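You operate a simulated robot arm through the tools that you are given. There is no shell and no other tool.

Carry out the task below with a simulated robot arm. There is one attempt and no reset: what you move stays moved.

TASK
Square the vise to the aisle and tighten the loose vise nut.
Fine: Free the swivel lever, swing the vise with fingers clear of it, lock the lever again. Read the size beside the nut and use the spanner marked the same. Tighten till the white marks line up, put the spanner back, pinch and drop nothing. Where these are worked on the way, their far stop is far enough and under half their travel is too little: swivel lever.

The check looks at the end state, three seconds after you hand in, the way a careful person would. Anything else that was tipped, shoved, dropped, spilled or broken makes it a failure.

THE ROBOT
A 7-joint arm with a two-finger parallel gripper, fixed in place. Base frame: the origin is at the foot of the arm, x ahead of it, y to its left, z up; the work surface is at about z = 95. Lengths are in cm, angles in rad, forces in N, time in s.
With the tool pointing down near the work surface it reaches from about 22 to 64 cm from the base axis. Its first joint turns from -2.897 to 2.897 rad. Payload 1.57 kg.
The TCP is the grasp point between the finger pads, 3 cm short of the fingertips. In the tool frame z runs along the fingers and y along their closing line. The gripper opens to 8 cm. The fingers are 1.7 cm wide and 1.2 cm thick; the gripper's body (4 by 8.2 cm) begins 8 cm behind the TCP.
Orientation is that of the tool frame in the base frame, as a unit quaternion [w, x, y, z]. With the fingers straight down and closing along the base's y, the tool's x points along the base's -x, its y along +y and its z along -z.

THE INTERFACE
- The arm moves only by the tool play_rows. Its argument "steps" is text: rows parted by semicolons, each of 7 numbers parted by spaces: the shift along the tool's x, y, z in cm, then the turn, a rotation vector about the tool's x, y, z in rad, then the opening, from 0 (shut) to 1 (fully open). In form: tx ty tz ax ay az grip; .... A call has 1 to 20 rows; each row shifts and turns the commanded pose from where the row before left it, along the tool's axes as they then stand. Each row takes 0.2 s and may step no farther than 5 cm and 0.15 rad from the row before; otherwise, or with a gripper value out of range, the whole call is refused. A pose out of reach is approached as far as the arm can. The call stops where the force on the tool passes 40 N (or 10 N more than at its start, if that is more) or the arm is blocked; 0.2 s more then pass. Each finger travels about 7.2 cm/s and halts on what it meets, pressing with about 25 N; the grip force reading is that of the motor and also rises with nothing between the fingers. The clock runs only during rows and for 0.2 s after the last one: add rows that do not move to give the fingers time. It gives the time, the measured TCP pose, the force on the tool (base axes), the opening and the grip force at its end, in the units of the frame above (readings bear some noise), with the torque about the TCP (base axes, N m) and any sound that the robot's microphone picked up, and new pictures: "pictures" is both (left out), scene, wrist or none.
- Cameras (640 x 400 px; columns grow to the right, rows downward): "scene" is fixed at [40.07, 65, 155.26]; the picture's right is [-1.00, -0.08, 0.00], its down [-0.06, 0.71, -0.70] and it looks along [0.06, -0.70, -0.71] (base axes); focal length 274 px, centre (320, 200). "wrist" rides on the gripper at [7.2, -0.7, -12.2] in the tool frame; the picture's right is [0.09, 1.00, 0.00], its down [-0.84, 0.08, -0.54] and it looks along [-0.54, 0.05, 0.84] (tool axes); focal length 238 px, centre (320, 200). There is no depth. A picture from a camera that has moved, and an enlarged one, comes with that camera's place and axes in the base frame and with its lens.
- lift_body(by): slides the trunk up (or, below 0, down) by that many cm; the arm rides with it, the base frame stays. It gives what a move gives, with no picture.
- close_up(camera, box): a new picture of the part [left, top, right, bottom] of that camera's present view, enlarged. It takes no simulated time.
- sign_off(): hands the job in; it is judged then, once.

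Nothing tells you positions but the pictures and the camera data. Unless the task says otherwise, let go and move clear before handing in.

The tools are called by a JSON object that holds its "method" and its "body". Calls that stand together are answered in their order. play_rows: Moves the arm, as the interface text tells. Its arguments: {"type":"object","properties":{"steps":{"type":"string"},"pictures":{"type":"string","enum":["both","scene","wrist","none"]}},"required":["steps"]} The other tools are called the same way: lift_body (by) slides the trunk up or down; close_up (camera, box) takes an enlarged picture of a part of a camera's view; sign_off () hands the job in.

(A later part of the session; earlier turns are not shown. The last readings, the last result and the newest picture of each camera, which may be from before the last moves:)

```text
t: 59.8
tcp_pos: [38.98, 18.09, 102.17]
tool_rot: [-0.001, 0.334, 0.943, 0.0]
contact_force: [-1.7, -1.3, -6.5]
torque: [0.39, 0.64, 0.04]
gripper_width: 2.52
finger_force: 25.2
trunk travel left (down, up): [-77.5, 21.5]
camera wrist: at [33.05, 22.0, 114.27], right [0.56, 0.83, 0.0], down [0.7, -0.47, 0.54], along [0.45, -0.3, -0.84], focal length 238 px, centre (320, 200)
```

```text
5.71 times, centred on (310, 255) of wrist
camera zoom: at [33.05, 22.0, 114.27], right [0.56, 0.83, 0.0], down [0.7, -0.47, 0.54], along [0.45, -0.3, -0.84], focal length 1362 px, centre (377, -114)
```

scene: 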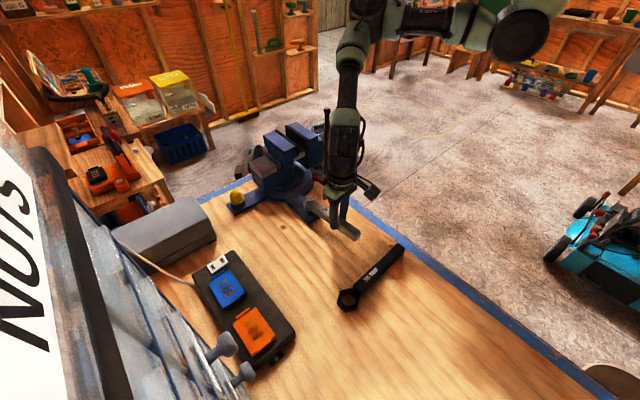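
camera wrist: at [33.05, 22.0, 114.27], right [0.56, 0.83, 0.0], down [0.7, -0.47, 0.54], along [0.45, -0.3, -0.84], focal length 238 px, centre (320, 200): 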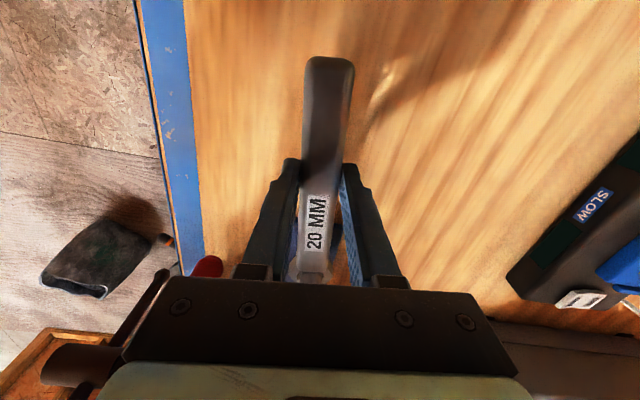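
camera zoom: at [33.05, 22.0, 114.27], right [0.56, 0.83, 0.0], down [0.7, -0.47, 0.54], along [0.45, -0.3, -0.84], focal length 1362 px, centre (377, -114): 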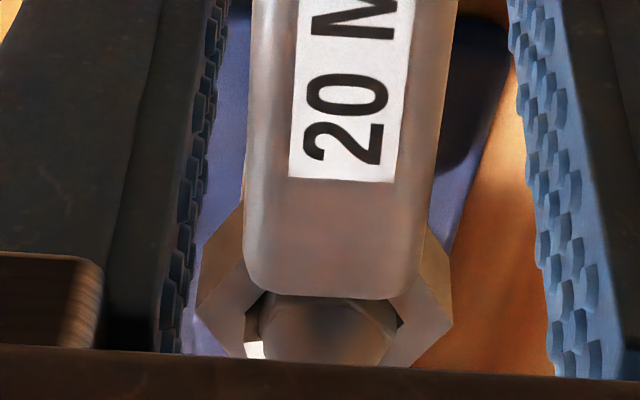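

The handle is at about 141°. I'll take the last part in smaller steps, relieving a slight upward pull, and feel for the nut going tight.

{"method": "play_rows", "body": {"steps": "0 0 0.1 0 0 0 0; -0.013 0.514 0 0 0 0.05 0; 0 0 0 0 0 0 0", "pictures": "none"}}

{"method": "play_rows", "body": {"steps": "-0.008 0.36 0 0 0 0.035 0; 0 0 0 0 0 0 0"}}

{"method": "close_up", "body": {"camera": "scene", "box": [290, 160, 350, 205]}}

{"method": "close_up", "body": {"camera": "wrist", "box": [260, 220, 360, 290]}}

```text
t: 60.6
tcp_pos: [39.29, 18.33, 102.08]
tool_rot: [0.0, 0.357, 0.934, 0.001]
contact_force: [-2.5, -1.4, 3.8]
torque: [-0.14, -0.03, -0.05]
gripper_width: 2.54
finger_force: 25.0
trunk travel left (down, up): [-77.5, 21.5]
```

```text
t: 61.2
tcp_pos: [39.66, 18.75, 102.03]
tool_rot: [0.0, 0.373, 0.928, -0.001]
contact_force: [-1.9, -3.0, 0.8]
torque: [-0.04, 0.16, -0.02]
gripper_width: 2.56
finger_force: 25.0
trunk travel left (down, up): [-77.5, 21.5]
camera wrist: at [33.97, 23.17, 114.21], right [0.62, 0.78, 0.0], down [0.66, -0.52, 0.54], along [0.42, -0.34, -0.84], focal length 238 px, centre (320, 200)
```

scene: 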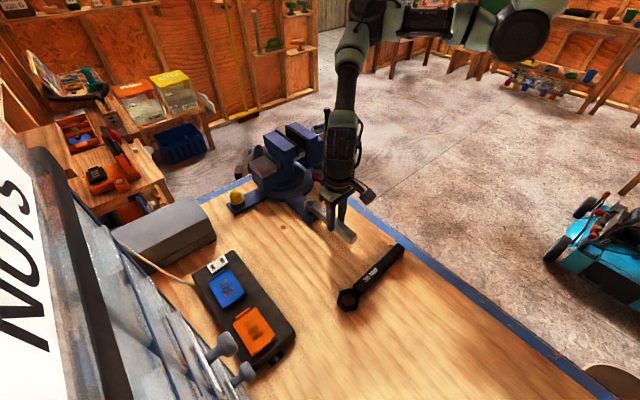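
wrist: 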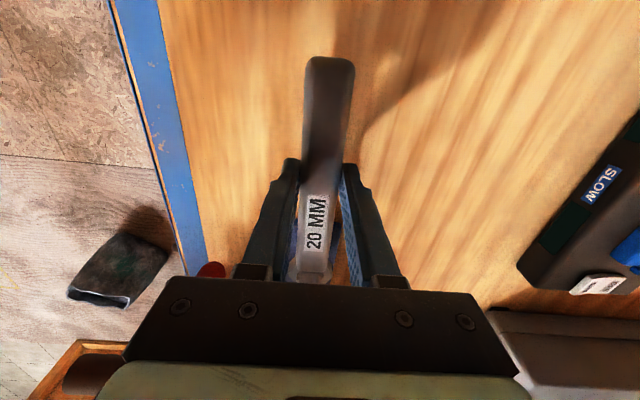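

```text
8.89 times, centred on (320, 182) of scene
camera zoom: at [40.07, 65.0, 155.26], right [-1.0, -0.08, 0.0], down [-0.06, 0.71, -0.7], along [0.06, -0.7, -0.71], focal length 2439 px, centre (320, 356)
```

zoom: 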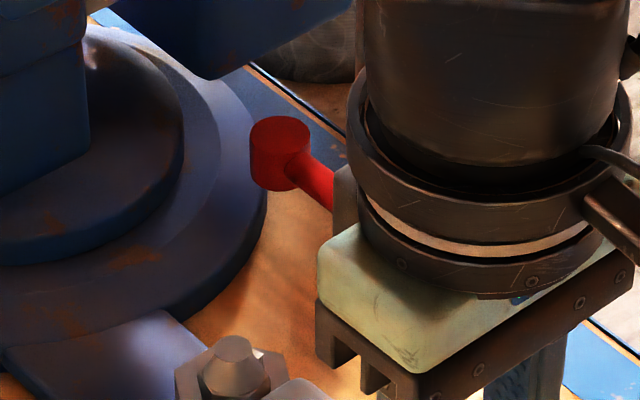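

```text
5.71 times, centred on (310, 255) of wrist
camera zoom: at [33.97, 23.17, 114.21], right [0.62, 0.78, 0.0], down [0.66, -0.52, 0.54], along [0.42, -0.34, -0.84], focal length 1362 px, centre (377, -114)
```

zoom: 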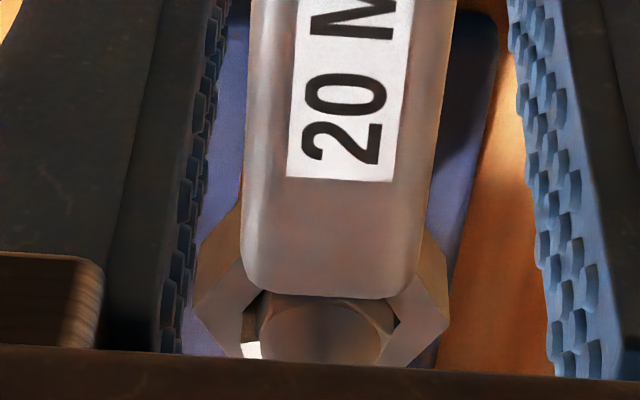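

The handle is at about 136° and close to alignment. To read the marks accurately, I'll lift the spanner straight off and look from above, still holding it.

{"method": "play_rows", "body": {"steps": "0 0 -0.5 0 0 0 0; 0 0 -1 0 0 0 0; 0 0 -1.5 0 0 0 0; 0 0 -2 0 0 0 0; 0 0 -3 0 0 0 0; 0 0 -4 0 0 0 0; 0 0 -4 0 0 0 0; 0 0 -4 0 0 0 0; -2.68 1.39 0 0 0 0 0; -2.68 1.39 0 0 0 0 0; -2.68 1.39 0 0 0 0 0; -2.68 1.39 0 0 0 0 0; 0 0 0 0 0 0 0"}}

{"method": "close_up", "body": {"camera": "wrist", "box": [220, 50, 340, 140]}}

{"method": "close_up", "body": {"camera": "scene", "box": [290, 190, 340, 225]}}

```text
t: 64.0
tcp_pos: [51.18, 15.26, 121.85]
tool_rot: [0.001, 0.372, 0.928, 0.0]
contact_force: [-0.4, 0.5, 0.2]
torque: [-0.02, -0.02, -0.02]
gripper_width: 0.01
finger_force: 21.1
trunk travel left (down, up): [-77.5, 21.5]
camera wrist: at [45.76, 19.69, 134.06], right [0.62, 0.78, 0.0], down [0.66, -0.52, 0.54], along [0.42, -0.34, -0.84], focal length 238 px, centre (320, 200)
```

scene: 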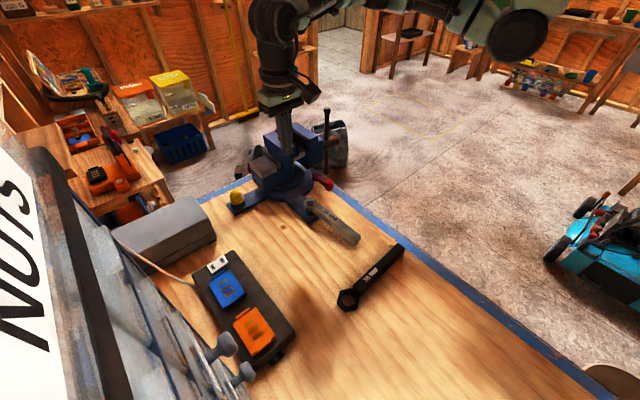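
wrist: 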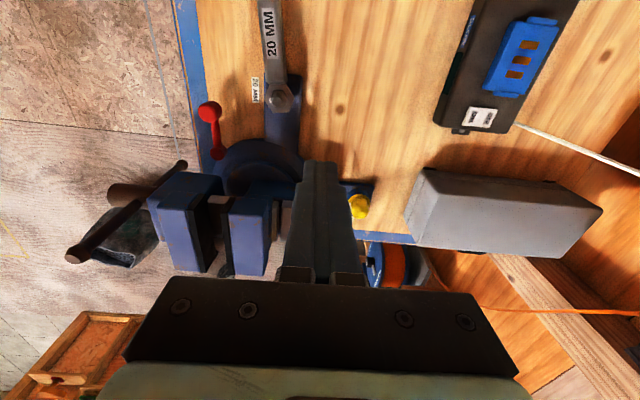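

```text
4.44 times, centred on (280, 95) of wrist
camera zoom: at [45.76, 19.69, 134.06], right [0.62, 0.78, 0.0], down [0.66, -0.52, 0.54], along [0.42, -0.34, -0.84], focal length 1059 px, centre (498, 667)
```

zoom: 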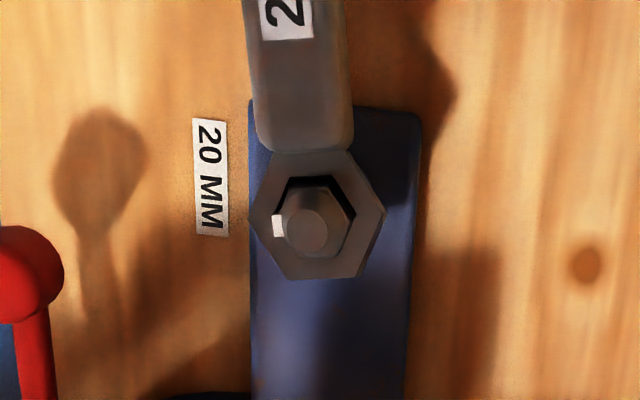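

```text
11.43 times, centred on (315, 208) of scene
camera zoom: at [40.07, 65.0, 155.26], right [-1.0, -0.08, 0.0], down [-0.06, 0.71, -0.7], along [0.06, -0.7, -0.71], focal length 3136 px, centre (377, 114)
```

zoom: 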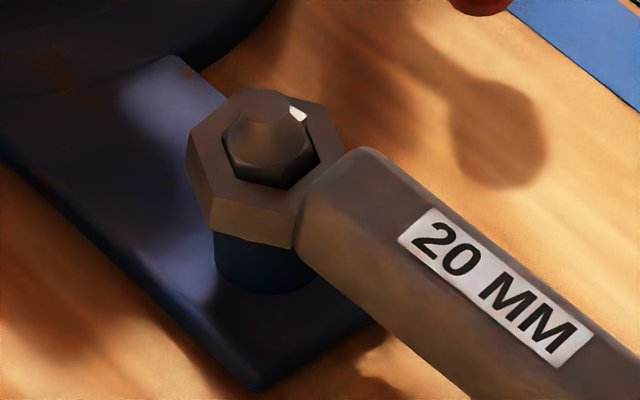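

The spanner stayed seated on the nut: the fingers slid up off its handle, so the ring was binding. It hasn't fallen and rests on the flange. With nothing in the hand I can now examine the marks closely.

{"method": "close_up", "body": {"camera": "wrist", "box": [255, 75, 305, 115]}}

{"method": "close_up", "body": {"camera": "scene", "box": [290, 180, 370, 250]}}

```text
10.00 times, centred on (280, 95) of wrist
camera zoom: at [45.76, 19.69, 134.06], right [0.62, 0.78, 0.0], down [0.66, -0.52, 0.54], along [0.42, -0.34, -0.84], focal length 2384 px, centre (720, 1250)
```

zoom: 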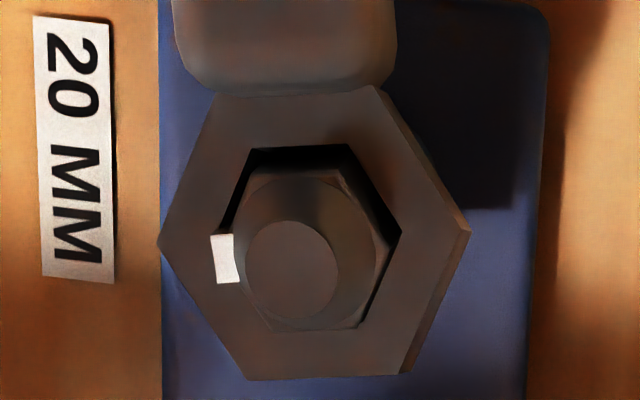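

```text
5.71 times, centred on (330, 215) of scene
camera zoom: at [40.07, 65.0, 155.26], right [-1.0, -0.08, 0.0], down [-0.06, 0.71, -0.7], along [0.06, -0.7, -0.71], focal length 1568 px, centre (263, 114)
```

zoom: 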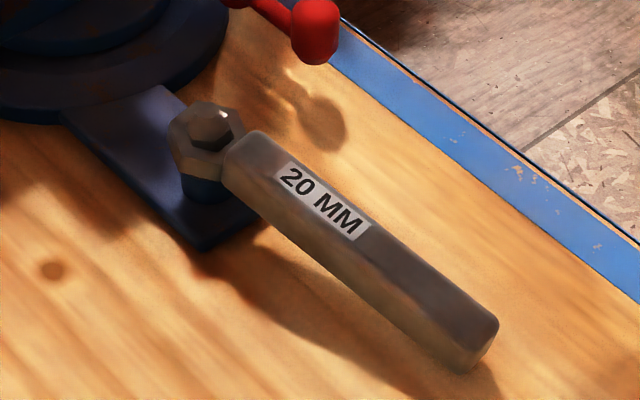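

The nut's marked corner is now near 233° (target 225°), so about 8° is left. The spanner sags about 6° on the nut, with the handle at about 143°. I'll line the hand up with the handle at 9 cm from the nut and look before re-gripping.

{"method": "play_rows", "body": {"steps": "0 0 0 0 0 -0.124 0.6; 3.39 -1.82 0 0 0 0 0.6; 3.39 -1.82 0 0 0 0 0.6; 3.39 -1.82 0 0 0 0 0.6; 0 0 4 0 0 0 0.6; 0 0 4 0 0 0 0.6; 0 0 4 0 0 0 0.6; 0 0 2 0 0 0 0.6; 0 0 0 0 0 0 0.6"}}

{"method": "close_up", "body": {"camera": "wrist", "box": [220, 40, 420, 290]}}

{"method": "close_up", "body": {"camera": "scene", "box": [290, 160, 390, 250]}}

```text
t: 66.0
tcp_pos: [39.59, 16.86, 108.05]
tool_rot: [-0.001, 0.315, 0.949, 0.0]
contact_force: [1.0, -0.6, -0.4]
torque: [0.03, -0.04, 0.01]
gripper_width: 4.79
finger_force: 0.0
trunk travel left (down, up): [-77.5, 21.5]
camera wrist: at [33.43, 20.58, 120.13], right [0.52, 0.85, 0.0], down [0.72, -0.44, 0.54], along [0.46, -0.28, -0.84], focal length 238 px, centre (320, 200)
```

scene: 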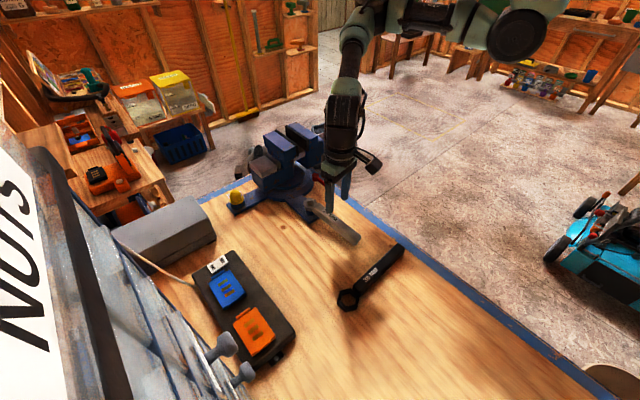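
wrist: 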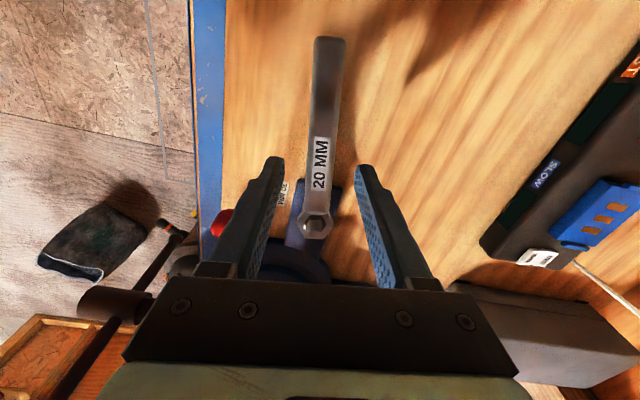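

```text
1.60 times, centred on (320, 165) of wrist
camera zoom: at [33.43, 20.58, 120.13], right [0.52, 0.85, 0.0], down [0.72, -0.44, 0.54], along [0.46, -0.28, -0.84], focal length 381 px, centre (320, 256)
```

zoom: 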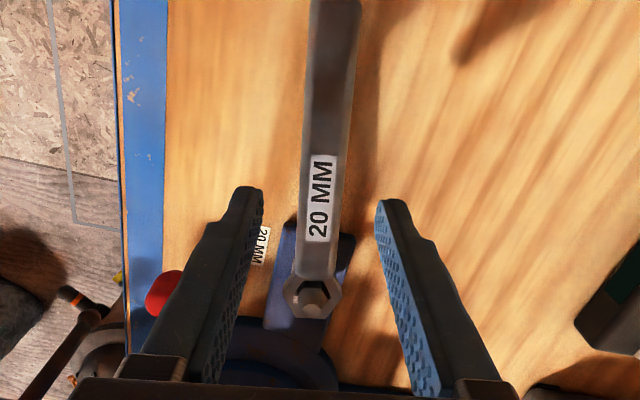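

```text
4.44 times, centred on (340, 205) of scene
camera zoom: at [40.07, 65.0, 155.26], right [-1.0, -0.08, 0.0], down [-0.06, 0.71, -0.7], along [0.06, -0.7, -0.71], focal length 1220 px, centre (231, 178)
```

zoom: 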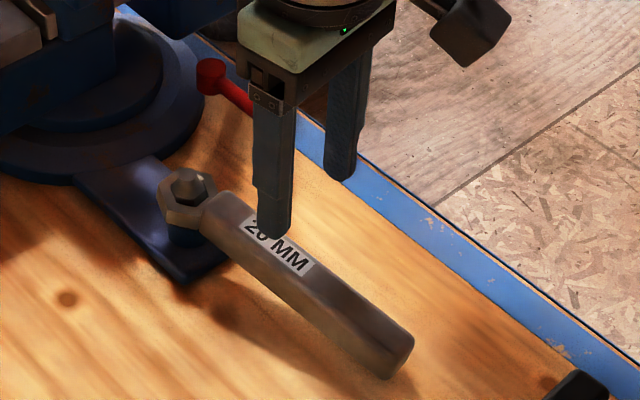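

The hand is lined up with the handle, about 9 cm from the nut. I'll pitch the hand to match the handle's sag, then lower around it.

{"method": "play_rows", "body": {"steps": "0 0 0 0 -0.11 0 0.6; 0.22 0 1.99 0 0 0 0.6; 0.22 0 1.99 0 0 0 0.6; 0.22 0 1.99 0 0 0 0.6; 0.16 0 1.44 0 0 0 0.6; 0 0 0 0 0 0 0.6"}}

{"method": "close_up", "body": {"camera": "wrist", "box": [220, 40, 420, 290]}}

{"method": "close_up", "body": {"camera": "scene", "box": [290, 160, 390, 250]}}

```text
t: 67.4
tcp_pos: [39.67, 17.1, 100.59]
tool_rot: [0.052, 0.315, 0.948, -0.017]
contact_force: [0.3, -0.4, 0.2]
torque: [-0.01, -0.03, 0.0]
gripper_width: 4.8
finger_force: 0.0
trunk travel left (down, up): [-77.5, 21.5]
camera wrist: at [32.51, 21.57, 111.81], right [0.52, 0.85, -0.01], down [0.67, -0.4, 0.63], along [0.53, -0.34, -0.78], focal length 238 px, centre (320, 200)
```

scene: 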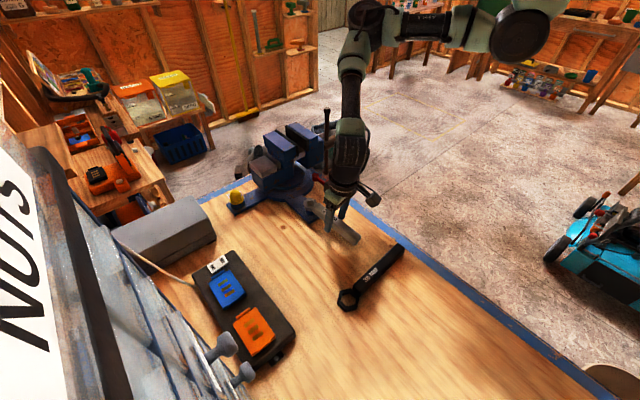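
wrist: 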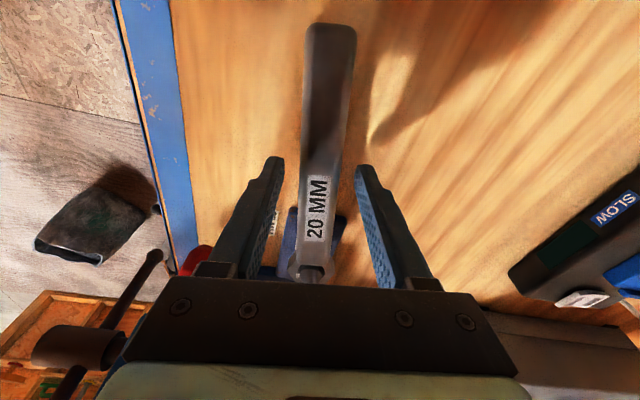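

```text
1.60 times, centred on (320, 165) of wrist
camera zoom: at [32.51, 21.57, 111.81], right [0.52, 0.85, -0.01], down [0.67, -0.4, 0.63], along [0.53, -0.34, -0.78], focal length 381 px, centre (320, 256)
```

zoom: 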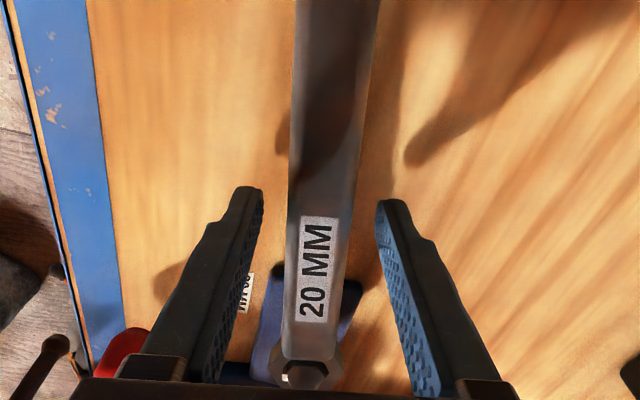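

```text
4.44 times, centred on (340, 205) of scene
camera zoom: at [40.07, 65.0, 155.26], right [-1.0, -0.08, 0.0], down [-0.06, 0.71, -0.7], along [0.06, -0.7, -0.71], focal length 1220 px, centre (231, 178)
```

zoom: 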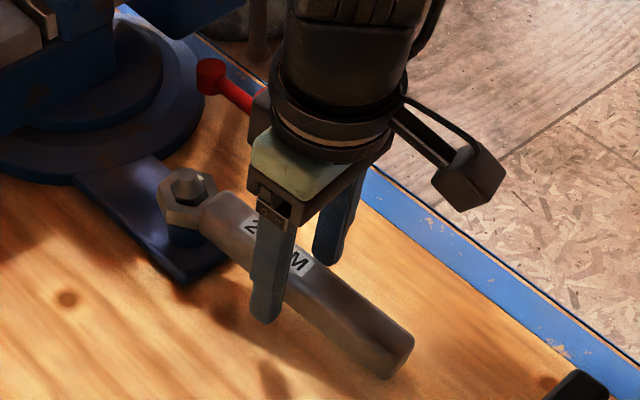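

The fingers are around the handle and aligned with it. Closing the grip.

{"method": "play_rows", "body": {"steps": "0 0 0 0 0 0 0.45; 0 0 0 0 0 0 0.3; 0 0 0 0 0 0 0.15; 0 0 0 0 0 0 0; 0 0 0 0 0 0 0; 0 0 0 0 0 0 0", "pictures": "wrist"}}

{"method": "close_up", "body": {"camera": "wrist", "box": [260, 210, 380, 290]}}

{"method": "close_up", "body": {"camera": "scene", "box": [290, 160, 390, 250]}}

```text
t: 68.8
tcp_pos: [39.68, 17.1, 100.57]
tool_rot: [0.052, 0.315, 0.947, -0.017]
contact_force: [-0.7, 0.3, -0.8]
torque: [0.03, 0.04, 0.04]
gripper_width: 2.53
finger_force: 24.9
trunk travel left (down, up): [-77.5, 21.5]
camera wrist: at [32.52, 21.58, 111.84], right [0.52, 0.85, -0.01], down [0.67, -0.4, 0.63], along [0.53, -0.33, -0.78], focal length 238 px, centre (320, 200)
```

wrist: 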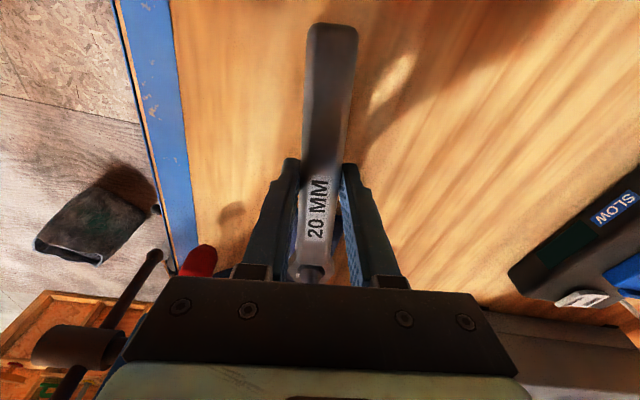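

```text
5.00 times, centred on (320, 250) of wrist
camera zoom: at [32.52, 21.58, 111.84], right [0.52, 0.85, -0.01], down [0.67, -0.4, 0.63], along [0.53, -0.33, -0.78], focal length 1192 px, centre (320, -50)
```

zoom: 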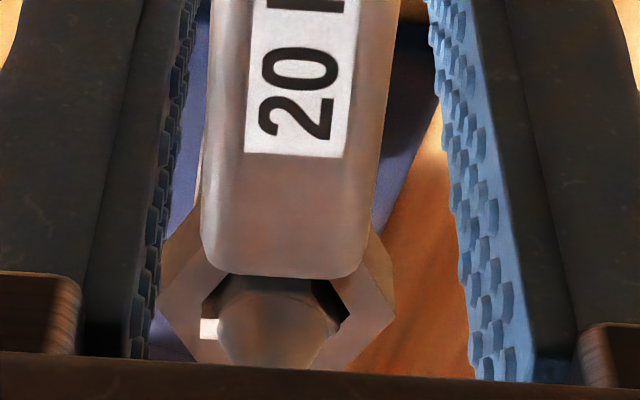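

```text
4.44 times, centred on (340, 205) of scene
camera zoom: at [40.07, 65.0, 155.26], right [-1.0, -0.08, 0.0], down [-0.06, 0.71, -0.7], along [0.06, -0.7, -0.71], focal length 1220 px, centre (231, 178)
```

zoom: 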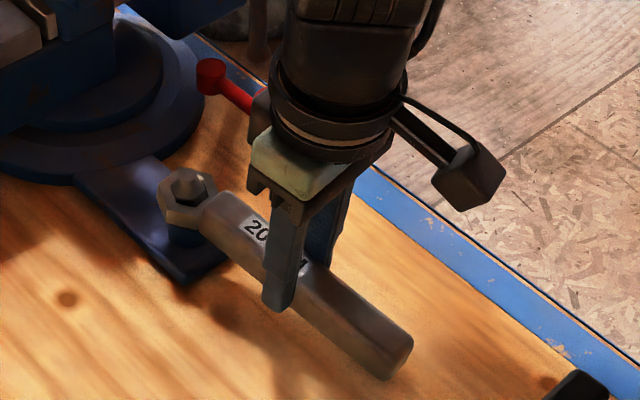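

Gripped. Now I'll level the handle by pitching the hand up about the ring's centre.

{"method": "play_rows", "body": {"steps": "-0.067 0 -0.249 0 0.0275 0 0; -0.067 0 -0.249 0 0.0275 0 0; -0.067 0 -0.249 0 0.0275 0 0; -0.067 0 -0.249 0 0.0275 0 0; 0 0 0 0 0 0 0", "pictures": "wrist"}}

{"method": "close_up", "body": {"camera": "wrist", "box": [260, 210, 380, 290]}}

{"method": "close_up", "body": {"camera": "scene", "box": [290, 160, 390, 250]}}

```text
t: 70.0
tcp_pos: [39.92, 16.89, 101.55]
tool_rot: [-0.001, 0.314, 0.949, 0.001]
contact_force: [-1.5, 0.5, -2.1]
torque: [0.0, 0.01, -0.01]
gripper_width: 2.54
finger_force: 25.2
trunk travel left (down, up): [-77.5, 21.5]
camera wrist: at [33.75, 20.63, 113.78], right [0.52, 0.85, 0.0], down [0.72, -0.44, 0.54], along [0.46, -0.28, -0.84], focal length 238 px, centre (320, 200)
```

wrist: 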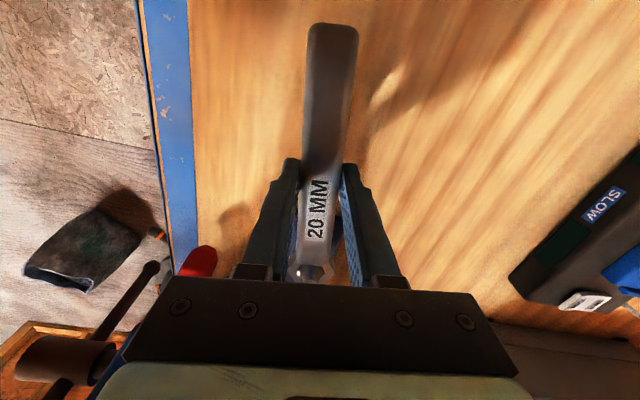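

```text
5.00 times, centred on (320, 250) of wrist
camera zoom: at [33.75, 20.63, 113.78], right [0.52, 0.85, 0.0], down [0.72, -0.44, 0.54], along [0.46, -0.28, -0.84], focal length 1192 px, centre (320, -50)
```

zoom: 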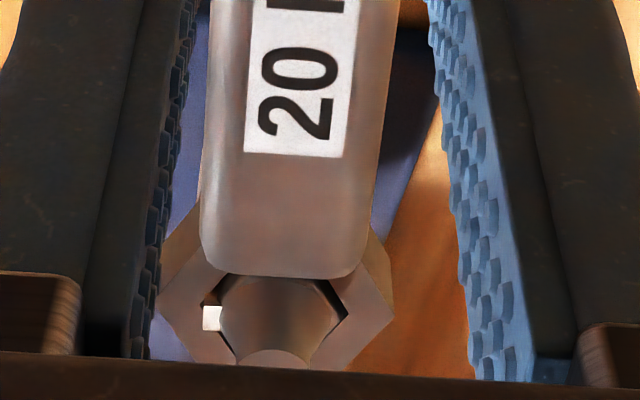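

```text
4.44 times, centred on (340, 205) of scene
camera zoom: at [40.07, 65.0, 155.26], right [-1.0, -0.08, 0.0], down [-0.06, 0.71, -0.7], along [0.06, -0.7, -0.71], focal length 1220 px, centre (231, 178)
```

zoom: 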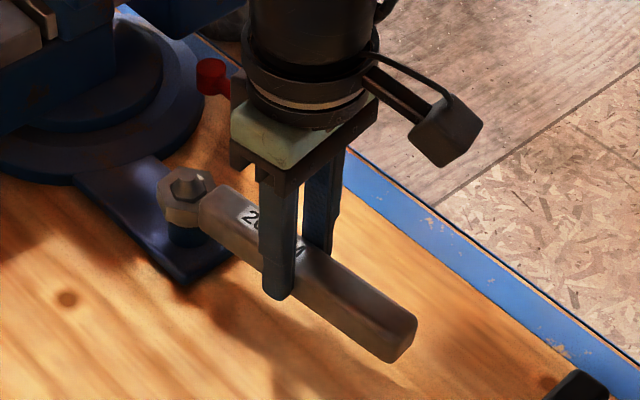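

The handle is level and the forces are nearly zero. I'll now turn the last stretch clockwise in small steps.

{"method": "play_rows", "body": {"steps": "-0.011 0.445 0 0 0 0.05 0; -0.011 0.445 0 0 0 0.05 0; -0.011 0.445 0 0 0 0.05 0; 0 0 0 0 0 0 0", "pictures": "wrist"}}

{"method": "close_up", "body": {"camera": "wrist", "box": [260, 210, 380, 290]}}

{"method": "close_up", "body": {"camera": "scene", "box": [290, 160, 390, 250]}}

```text
t: 71.0
tcp_pos: [40.64, 17.99, 101.63]
tool_rot: [-0.001, 0.385, 0.923, 0.0]
contact_force: [-6.2, 2.0, -2.3]
torque: [0.25, 0.35, -0.03]
gripper_width: 2.52
finger_force: 25.2
trunk travel left (down, up): [-77.5, 21.5]
camera wrist: at [35.25, 22.56, 113.77], right [0.64, 0.77, 0.0], down [0.64, -0.54, 0.54], along [0.41, -0.35, -0.84], focal length 238 px, centre (320, 200)
```

wrist: 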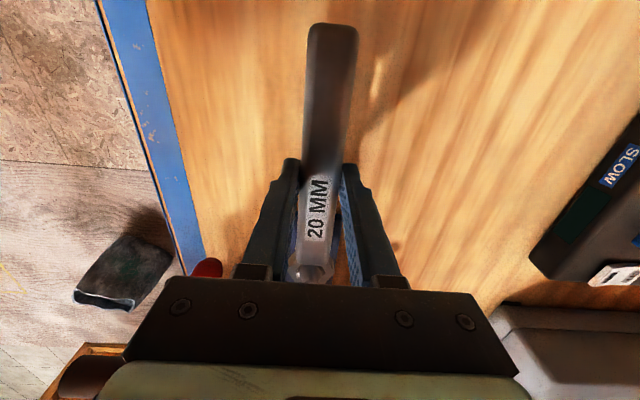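

```text
5.00 times, centred on (320, 250) of wrist
camera zoom: at [35.25, 22.56, 113.77], right [0.64, 0.77, 0.0], down [0.64, -0.54, 0.54], along [0.41, -0.35, -0.84], focal length 1192 px, centre (320, -50)
```

zoom: 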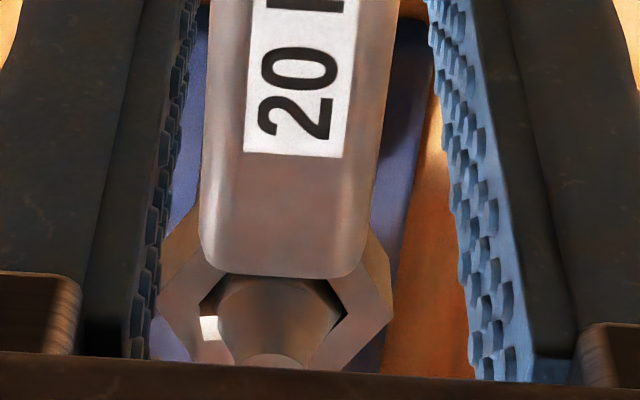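

```text
4.44 times, centred on (340, 205) of scene
camera zoom: at [40.07, 65.0, 155.26], right [-1.0, -0.08, 0.0], down [-0.06, 0.71, -0.7], along [0.06, -0.7, -0.71], focal length 1220 px, centre (231, 178)
```

zoom: 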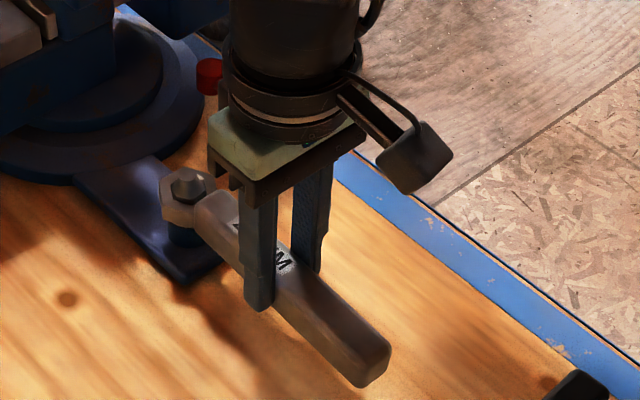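

The ring has about 8° of play each way on the hex, so the nut lags the spanner. The nut is near 233° and still needs about 7°. Continuing clockwise to a handle angle of about 127.5°.

{"method": "play_rows", "body": {"steps": "0.05 0 0 0 0 0 0; -0.008 0.383 0 0 0 0.043 0; -0.008 0.383 0 0 0 0.043 0; -0.008 0.34 0 0 0 0.038 0; 0 0 0 0 0 0 0", "pictures": "wrist"}}

{"method": "close_up", "body": {"camera": "wrist", "box": [260, 210, 380, 290]}}

{"method": "close_up", "body": {"camera": "scene", "box": [300, 175, 350, 215]}}

```text
t: 72.2
tcp_pos: [41.58, 18.8, 101.65]
tool_rot: [-0.001, 0.442, 0.897, 0.001]
contact_force: [-5.3, 0.7, -1.1]
torque: [0.45, 0.47, 0.06]
gripper_width: 2.54
finger_force: 24.7
trunk travel left (down, up): [-77.5, 21.5]
camera wrist: at [36.66, 23.94, 113.74], right [0.73, 0.68, 0.0], down [0.57, -0.62, 0.54], along [0.37, -0.4, -0.84], focal length 238 px, centre (320, 200)
```

wrist: 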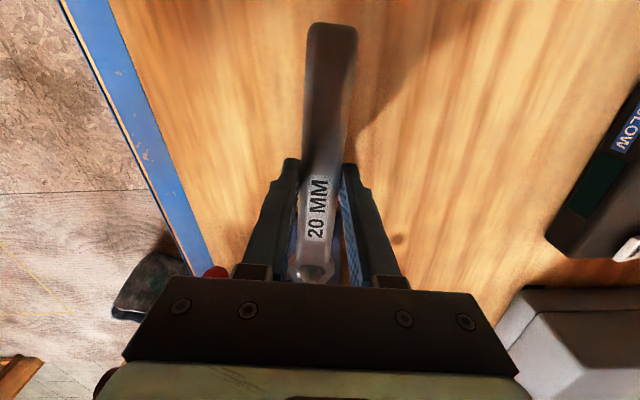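

```text
5.00 times, centred on (320, 250) of wrist
camera zoom: at [36.66, 23.94, 113.74], right [0.73, 0.68, 0.0], down [0.57, -0.62, 0.54], along [0.37, -0.4, -0.84], focal length 1192 px, centre (320, -50)
```

zoom: 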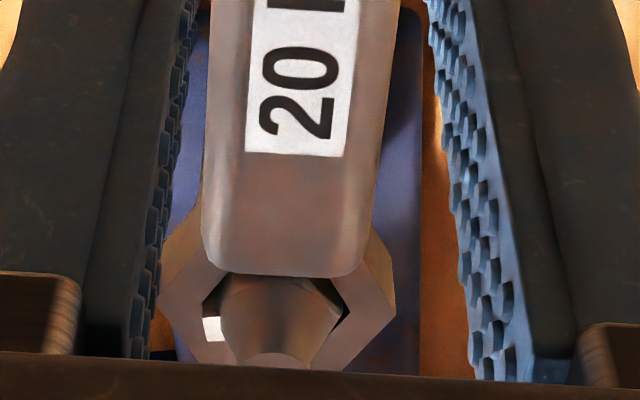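

```text
10.00 times, centred on (325, 195) of scene
camera zoom: at [40.07, 65.0, 155.26], right [-1.0, -0.08, 0.0], down [-0.06, 0.71, -0.7], along [0.06, -0.7, -0.71], focal length 2744 px, centre (270, 250)
```

zoom: 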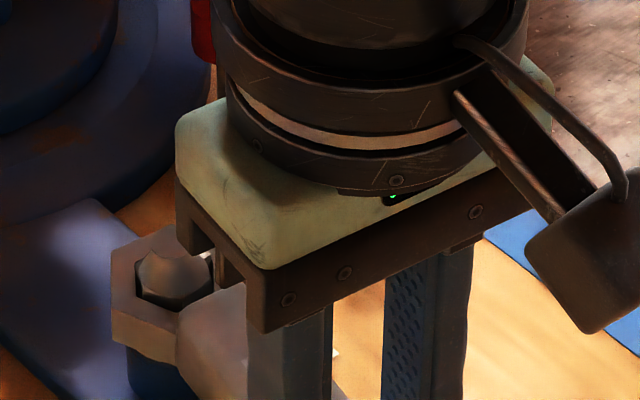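

The mark kept its place in the ring, so the nut turned with it and should be at about 225°. I'll turn the spanner back about 7° within its play to unload it, easing outward slightly so the ring is free, then check the forces.

{"method": "play_rows", "body": {"steps": "0.08 0 0 0 0 0 0; -0.008 -0.383 0 0 0 -0.043 0; -0.008 -0.383 0 0 0 -0.043 0; -0.008 -0.36 0 0 0 -0.04 0; 0 0 0 0 0 0 0", "pictures": "wrist"}}

{"method": "close_up", "body": {"camera": "wrist", "box": [260, 210, 380, 290]}}

{"method": "close_up", "body": {"camera": "scene", "box": [300, 175, 350, 215]}}

```text
t: 73.4
tcp_pos: [40.73, 18.05, 101.71]
tool_rot: [0.0, 0.384, 0.923, -0.001]
contact_force: [-4.4, 2.7, -2.8]
torque: [0.17, 0.18, -0.08]
gripper_width: 2.55
finger_force: 25.1
trunk travel left (down, up): [-77.5, 21.5]
camera wrist: at [35.27, 22.58, 113.71], right [0.64, 0.77, 0.0], down [0.65, -0.54, 0.54], along [0.42, -0.35, -0.84], focal length 238 px, centre (320, 200)
```

wrist: 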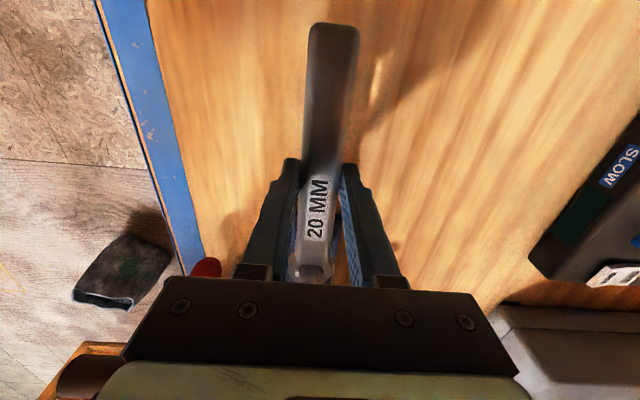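

```text
5.00 times, centred on (320, 250) of wrist
camera zoom: at [35.27, 22.58, 113.71], right [0.64, 0.77, 0.0], down [0.65, -0.54, 0.54], along [0.42, -0.35, -0.84], focal length 1192 px, centre (320, -50)
```

zoom: 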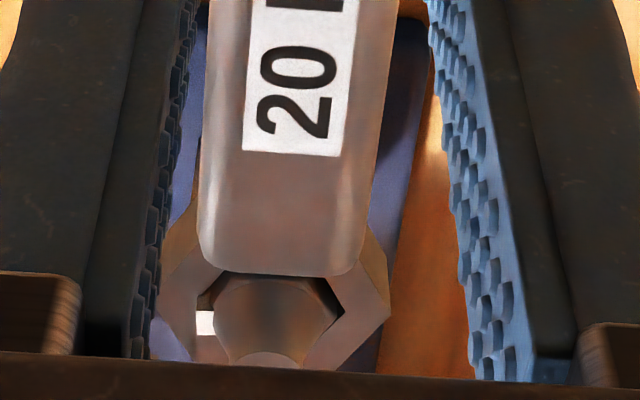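

```text
10.00 times, centred on (325, 195) of scene
camera zoom: at [40.07, 65.0, 155.26], right [-1.0, -0.08, 0.0], down [-0.06, 0.71, -0.7], along [0.06, -0.7, -0.71], focal length 2744 px, centre (270, 250)
```

zoom: 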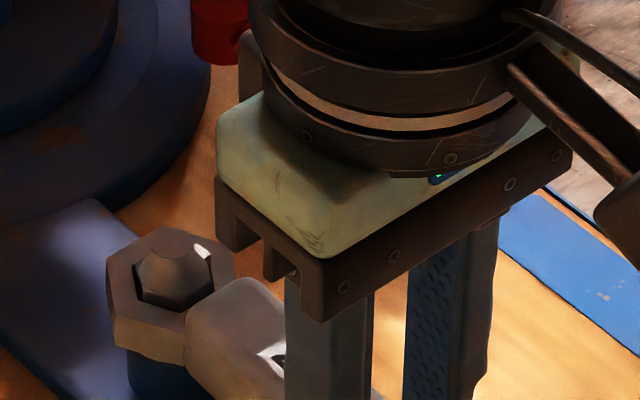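

A radial force of about 5 N is still pushing the tool outward. I'll ease out another millimetre and re-check.

{"method": "play_rows", "body": {"steps": "0.1 0 0 0 0 0 0; 0 0 0 0 0 0 0", "pictures": "none"}}

{"method": "play_rows", "body": {"steps": "0 0 0.05 0 0 0 0; 0 0 0 0 0 0 0", "pictures": "none"}}

```text
t: 74.0
tcp_pos: [40.63, 17.99, 101.58]
tool_rot: [0.001, 0.384, 0.923, -0.001]
contact_force: [0.1, -0.2, -1.6]
torque: [-0.02, 0.0, -0.02]
gripper_width: 2.54
finger_force: 25.1
trunk travel left (down, up): [-77.5, 21.5]
```

```text
t: 74.6
tcp_pos: [40.81, 18.14, 101.59]
tool_rot: [0.0, 0.384, 0.923, 0.001]
contact_force: [0.8, -0.3, -0.7]
torque: [-0.09, -0.05, -0.03]
gripper_width: 2.55
finger_force: 25.2
trunk travel left (down, up): [-77.5, 21.5]
```

All forces are now close to zero, so the ring is free on the nut. I'll lift very gently and watch the vertical force.

{"method": "play_rows", "body": {"steps": "0 0 -0.2 0 0 0 0; 0 0 -0.2 0 0 0 0; 0 0 0 0 0 0 0", "pictures": "none"}}

{"method": "close_up", "body": {"camera": "scene", "box": [300, 175, 350, 215]}}

{"method": "close_up", "body": {"camera": "wrist", "box": [260, 210, 380, 290]}}

```text
t: 75.4
tcp_pos: [40.71, 18.14, 101.88]
tool_rot: [-0.001, 0.384, 0.923, 0.0]
contact_force: [3.1, -1.4, -2.2]
torque: [-0.01, 0.01, 0.06]
gripper_width: 2.54
finger_force: 24.6
trunk travel left (down, up): [-77.5, 21.5]
```

```text
10.00 times, centred on (325, 195) of scene
camera zoom: at [40.07, 65.0, 155.26], right [-1.0, -0.08, 0.0], down [-0.06, 0.71, -0.7], along [0.06, -0.7, -0.71], focal length 2744 px, centre (270, 250)
```

zoom: 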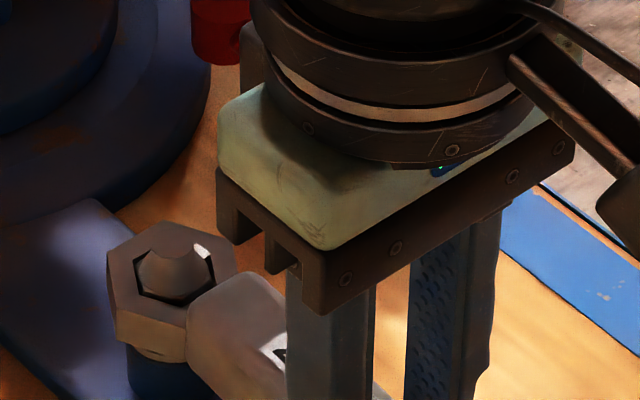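

```text
5.00 times, centred on (320, 250) of wrist
camera zoom: at [35.24, 22.61, 113.99], right [0.64, 0.77, 0.0], down [0.65, -0.54, 0.54], along [0.42, -0.35, -0.84], focal length 1192 px, centre (320, -50)
```

zoom: 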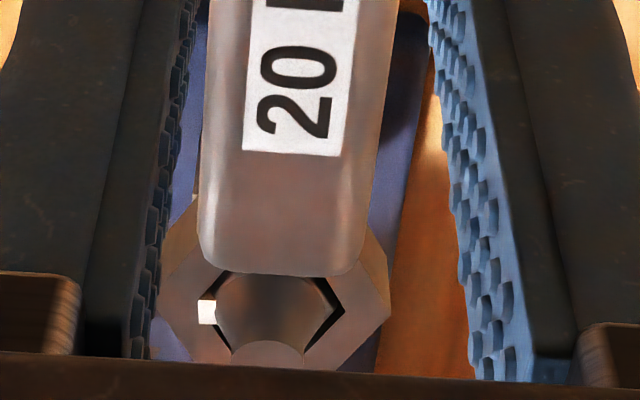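

The ring is rising cleanly. I'll make a small inward correction and keep lifting.

{"method": "play_rows", "body": {"steps": "-0.06 0 -0.2 0 0 0 0; 0 0 -0.3 0 0 0 0; 0 0 -0.3 0 0 0 0; 0 0 0 0 0 0 0", "pictures": "none"}}

{"method": "close_up", "body": {"camera": "scene", "box": [300, 175, 350, 215]}}

{"method": "close_up", "body": {"camera": "wrist", "box": [260, 210, 380, 290]}}

```text
t: 76.4
tcp_pos: [40.65, 18.08, 102.89]
tool_rot: [0.0, 0.384, 0.923, 0.0]
contact_force: [0.0, -0.2, -0.9]
torque: [-0.02, -0.01, 0.02]
gripper_width: 2.55
finger_force: 24.8
trunk travel left (down, up): [-77.5, 21.5]
```

```text
10.00 times, centred on (325, 195) of scene
camera zoom: at [40.07, 65.0, 155.26], right [-1.0, -0.08, 0.0], down [-0.06, 0.71, -0.7], along [0.06, -0.7, -0.71], focal length 2744 px, centre (270, 250)
```

zoom: 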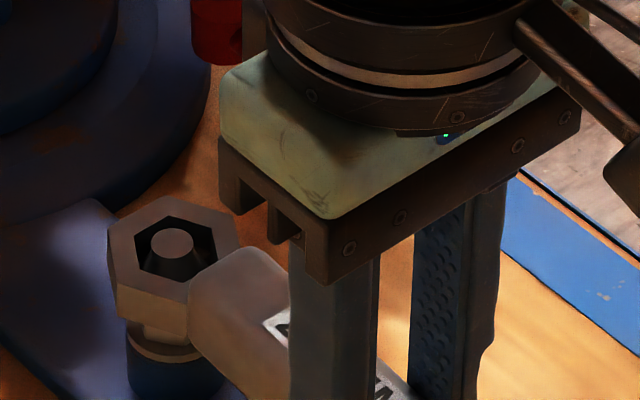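

```text
5.00 times, centred on (320, 250) of wrist
camera zoom: at [35.17, 22.63, 115.0], right [0.64, 0.77, 0.0], down [0.65, -0.54, 0.54], along [0.42, -0.35, -0.84], focal length 1192 px, centre (320, -50)
```

zoom: 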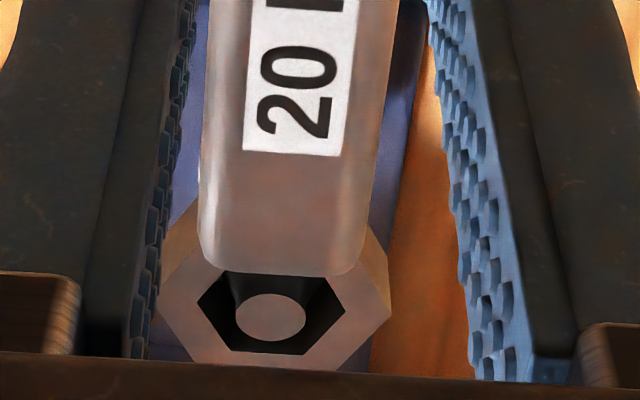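

The ring is clear of the hex. I'll lift higher and move so the wrist camera can see the nut's marks beside the held spanner.

{"method": "play_rows", "body": {"steps": "0 0 -1 0 0 0 0; 0 0 -2 0 0 0 0; 0 0 -3 0 0 0 0; 0 0 -4 0 0 0 0; 0 0 -4 0 0 0 0; -2.36 1.38 0 0 0 0 0; -2.36 1.38 0 0 0 0 0; -2.36 1.38 0 0 0 0 0; -2.36 1.38 0 0 0 0 0; 0 0 0 0 0 0 0"}}

{"method": "close_up", "body": {"camera": "wrist", "box": [235, 70, 305, 120]}}

{"method": "close_up", "body": {"camera": "scene", "box": [290, 190, 340, 225]}}

```text
t: 78.6
tcp_pos: [50.96, 15.08, 116.96]
tool_rot: [-0.001, 0.384, 0.923, 0.0]
contact_force: [-1.6, -0.2, -0.7]
torque: [0.0, 0.0, 0.03]
gripper_width: 2.54
finger_force: 25.4
trunk travel left (down, up): [-77.5, 21.5]
camera wrist: at [45.49, 19.62, 129.01], right [0.64, 0.77, 0.0], down [0.65, -0.54, 0.54], along [0.42, -0.35, -0.84], focal length 238 px, centre (320, 200)
```

scene: 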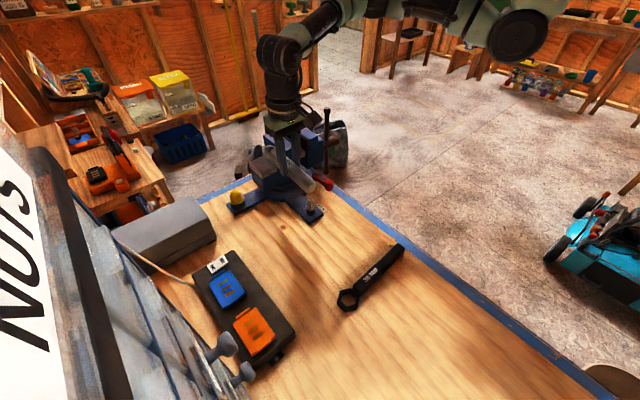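
wrist: 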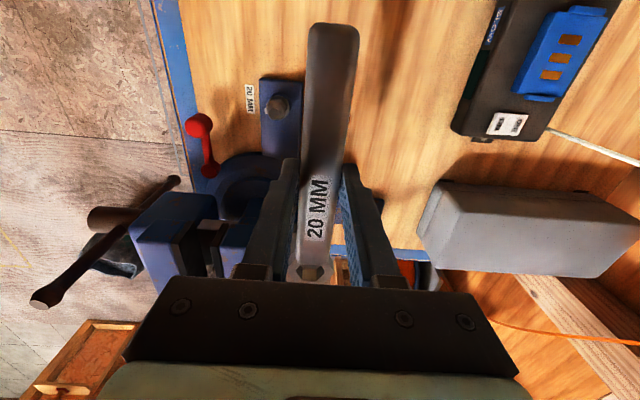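

```text
8.00 times, centred on (270, 95) of wrist
camera zoom: at [45.49, 19.62, 129.01], right [0.64, 0.77, 0.0], down [0.65, -0.54, 0.54], along [0.42, -0.35, -0.84], focal length 1907 px, centre (720, 1040)
```

zoom: 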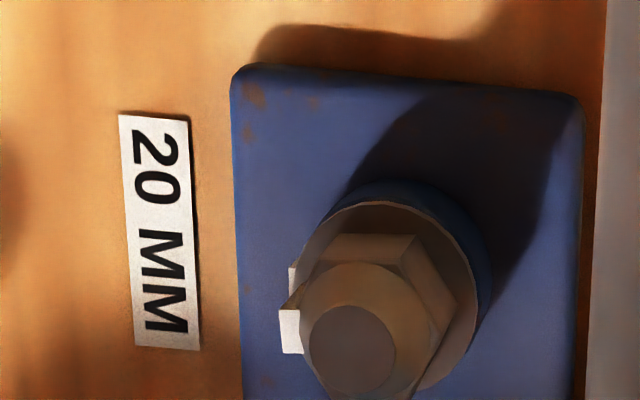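

```text
11.43 times, centred on (315, 208) of scene
camera zoom: at [40.07, 65.0, 155.26], right [-1.0, -0.08, 0.0], down [-0.06, 0.71, -0.7], along [0.06, -0.7, -0.71], focal length 3136 px, centre (377, 114)
```

zoom: 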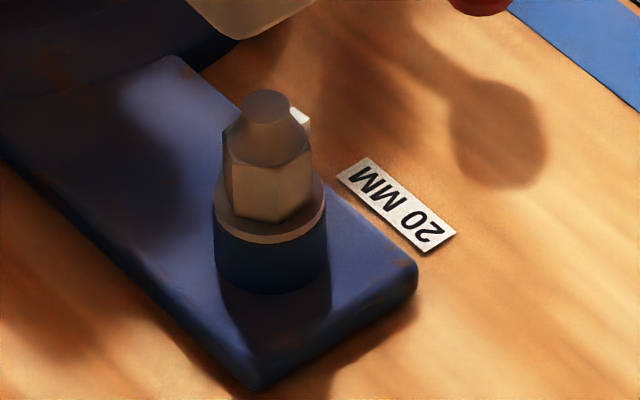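

The spanner came off cleanly this time and is held securely. Both white marks are now on the same side. I'll move the camera directly above the nut to compare them precisely.

{"method": "play_rows", "body": {"steps": "0 0 -3 0 0 0 0; -2.2 0 0 0 0 0 0; -2.2 0 0 0 0 0 0; -2 0 0 0 0 0 0; 0 0 0 0 0 0 0", "pictures": "wrist"}}

{"method": "close_up", "body": {"camera": "wrist", "box": [245, 30, 315, 80]}}

{"method": "close_up", "body": {"camera": "wrist", "box": [258, 40, 298, 70]}}

```text
t: 79.8
tcp_pos: [55.86, 10.6, 119.96]
tool_rot: [0.0, 0.385, 0.923, 0.0]
contact_force: [-0.3, 1.0, -2.0]
torque: [-0.03, 0.01, 0.0]
gripper_width: 2.54
finger_force: 24.9
trunk travel left (down, up): [-77.5, 21.5]
camera wrist: at [50.35, 15.17, 131.98], right [0.64, 0.77, 0.0], down [0.65, -0.54, 0.54], along [0.42, -0.35, -0.84], focal length 238 px, centre (320, 200)
```

wrist: 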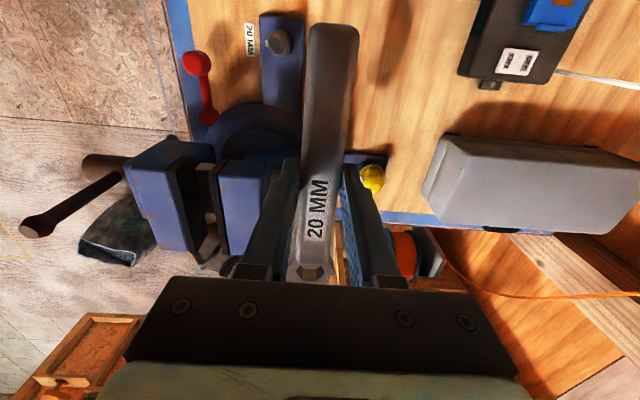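

```text
8.00 times, centred on (280, 55) of wrist
camera zoom: at [50.35, 15.17, 131.98], right [0.64, 0.77, 0.0], down [0.65, -0.54, 0.54], along [0.42, -0.35, -0.84], focal length 1907 px, centre (640, 1360)
```

zoom: 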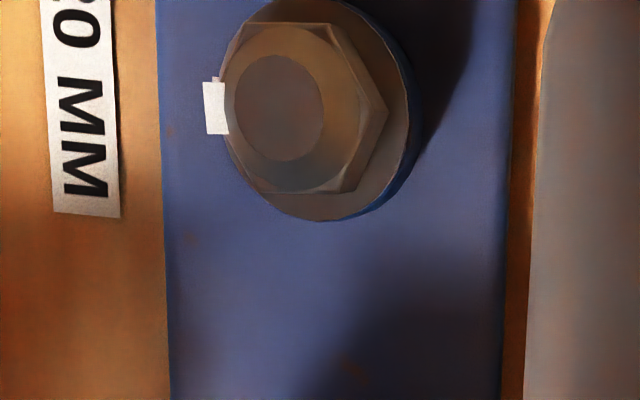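

```text
13.33 times, centred on (278, 55) of wrist
camera zoom: at [50.35, 15.17, 131.98], right [0.64, 0.77, 0.0], down [0.65, -0.54, 0.54], along [0.42, -0.35, -0.84], focal length 3178 px, centre (880, 2133)
```

zoom: 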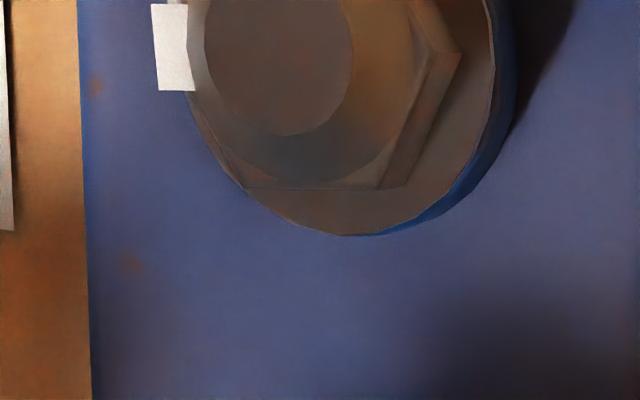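

Seen from above, the nut mark nearly covers the boss mark. I'll zoom in further to judge any remaining angle.

{"method": "close_up", "body": {"camera": "wrist", "box": [262, 28, 302, 58]}}

{"method": "close_up", "body": {"camera": "wrist", "box": [264, 32, 284, 52]}}

{"method": "close_up", "body": {"camera": "wrist", "box": [350, 155, 400, 195]}}

```text
13.33 times, centred on (282, 43) of wrist
camera zoom: at [50.35, 15.17, 131.98], right [0.64, 0.77, 0.0], down [0.65, -0.54, 0.54], along [0.42, -0.35, -0.84], focal length 3178 px, centre (827, 2293)
```

zoom: 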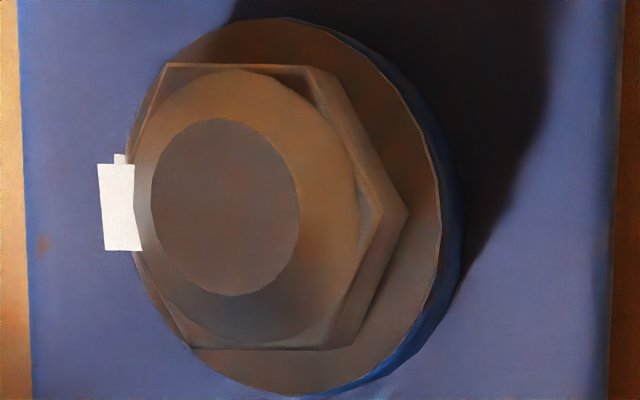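

```text
16.00 times, centred on (274, 42) of wrist
camera zoom: at [50.35, 15.17, 131.98], right [0.64, 0.77, 0.0], down [0.65, -0.54, 0.54], along [0.42, -0.35, -0.84], focal length 3814 px, centre (1056, 2728)
```

zoom: 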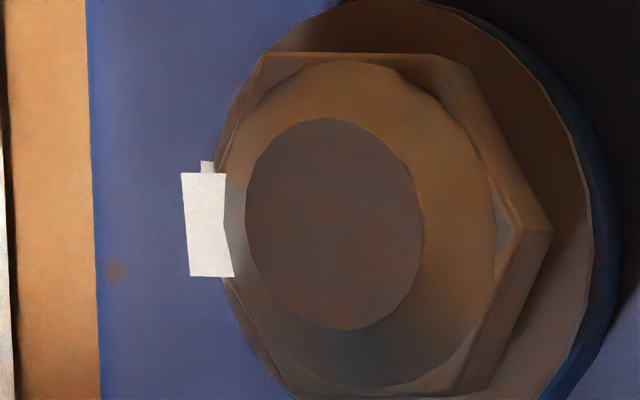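

```text
10.00 times, centred on (375, 175) of wrist
camera zoom: at [50.35, 15.17, 131.98], right [0.64, 0.77, 0.0], down [0.65, -0.54, 0.54], along [0.42, -0.35, -0.84], focal length 2384 px, centre (-230, 450)
```

zoom: 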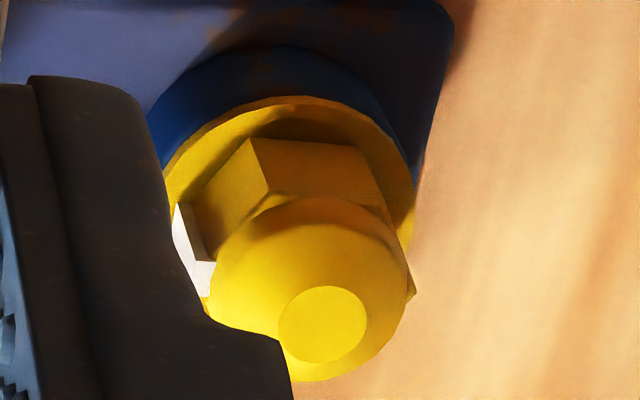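

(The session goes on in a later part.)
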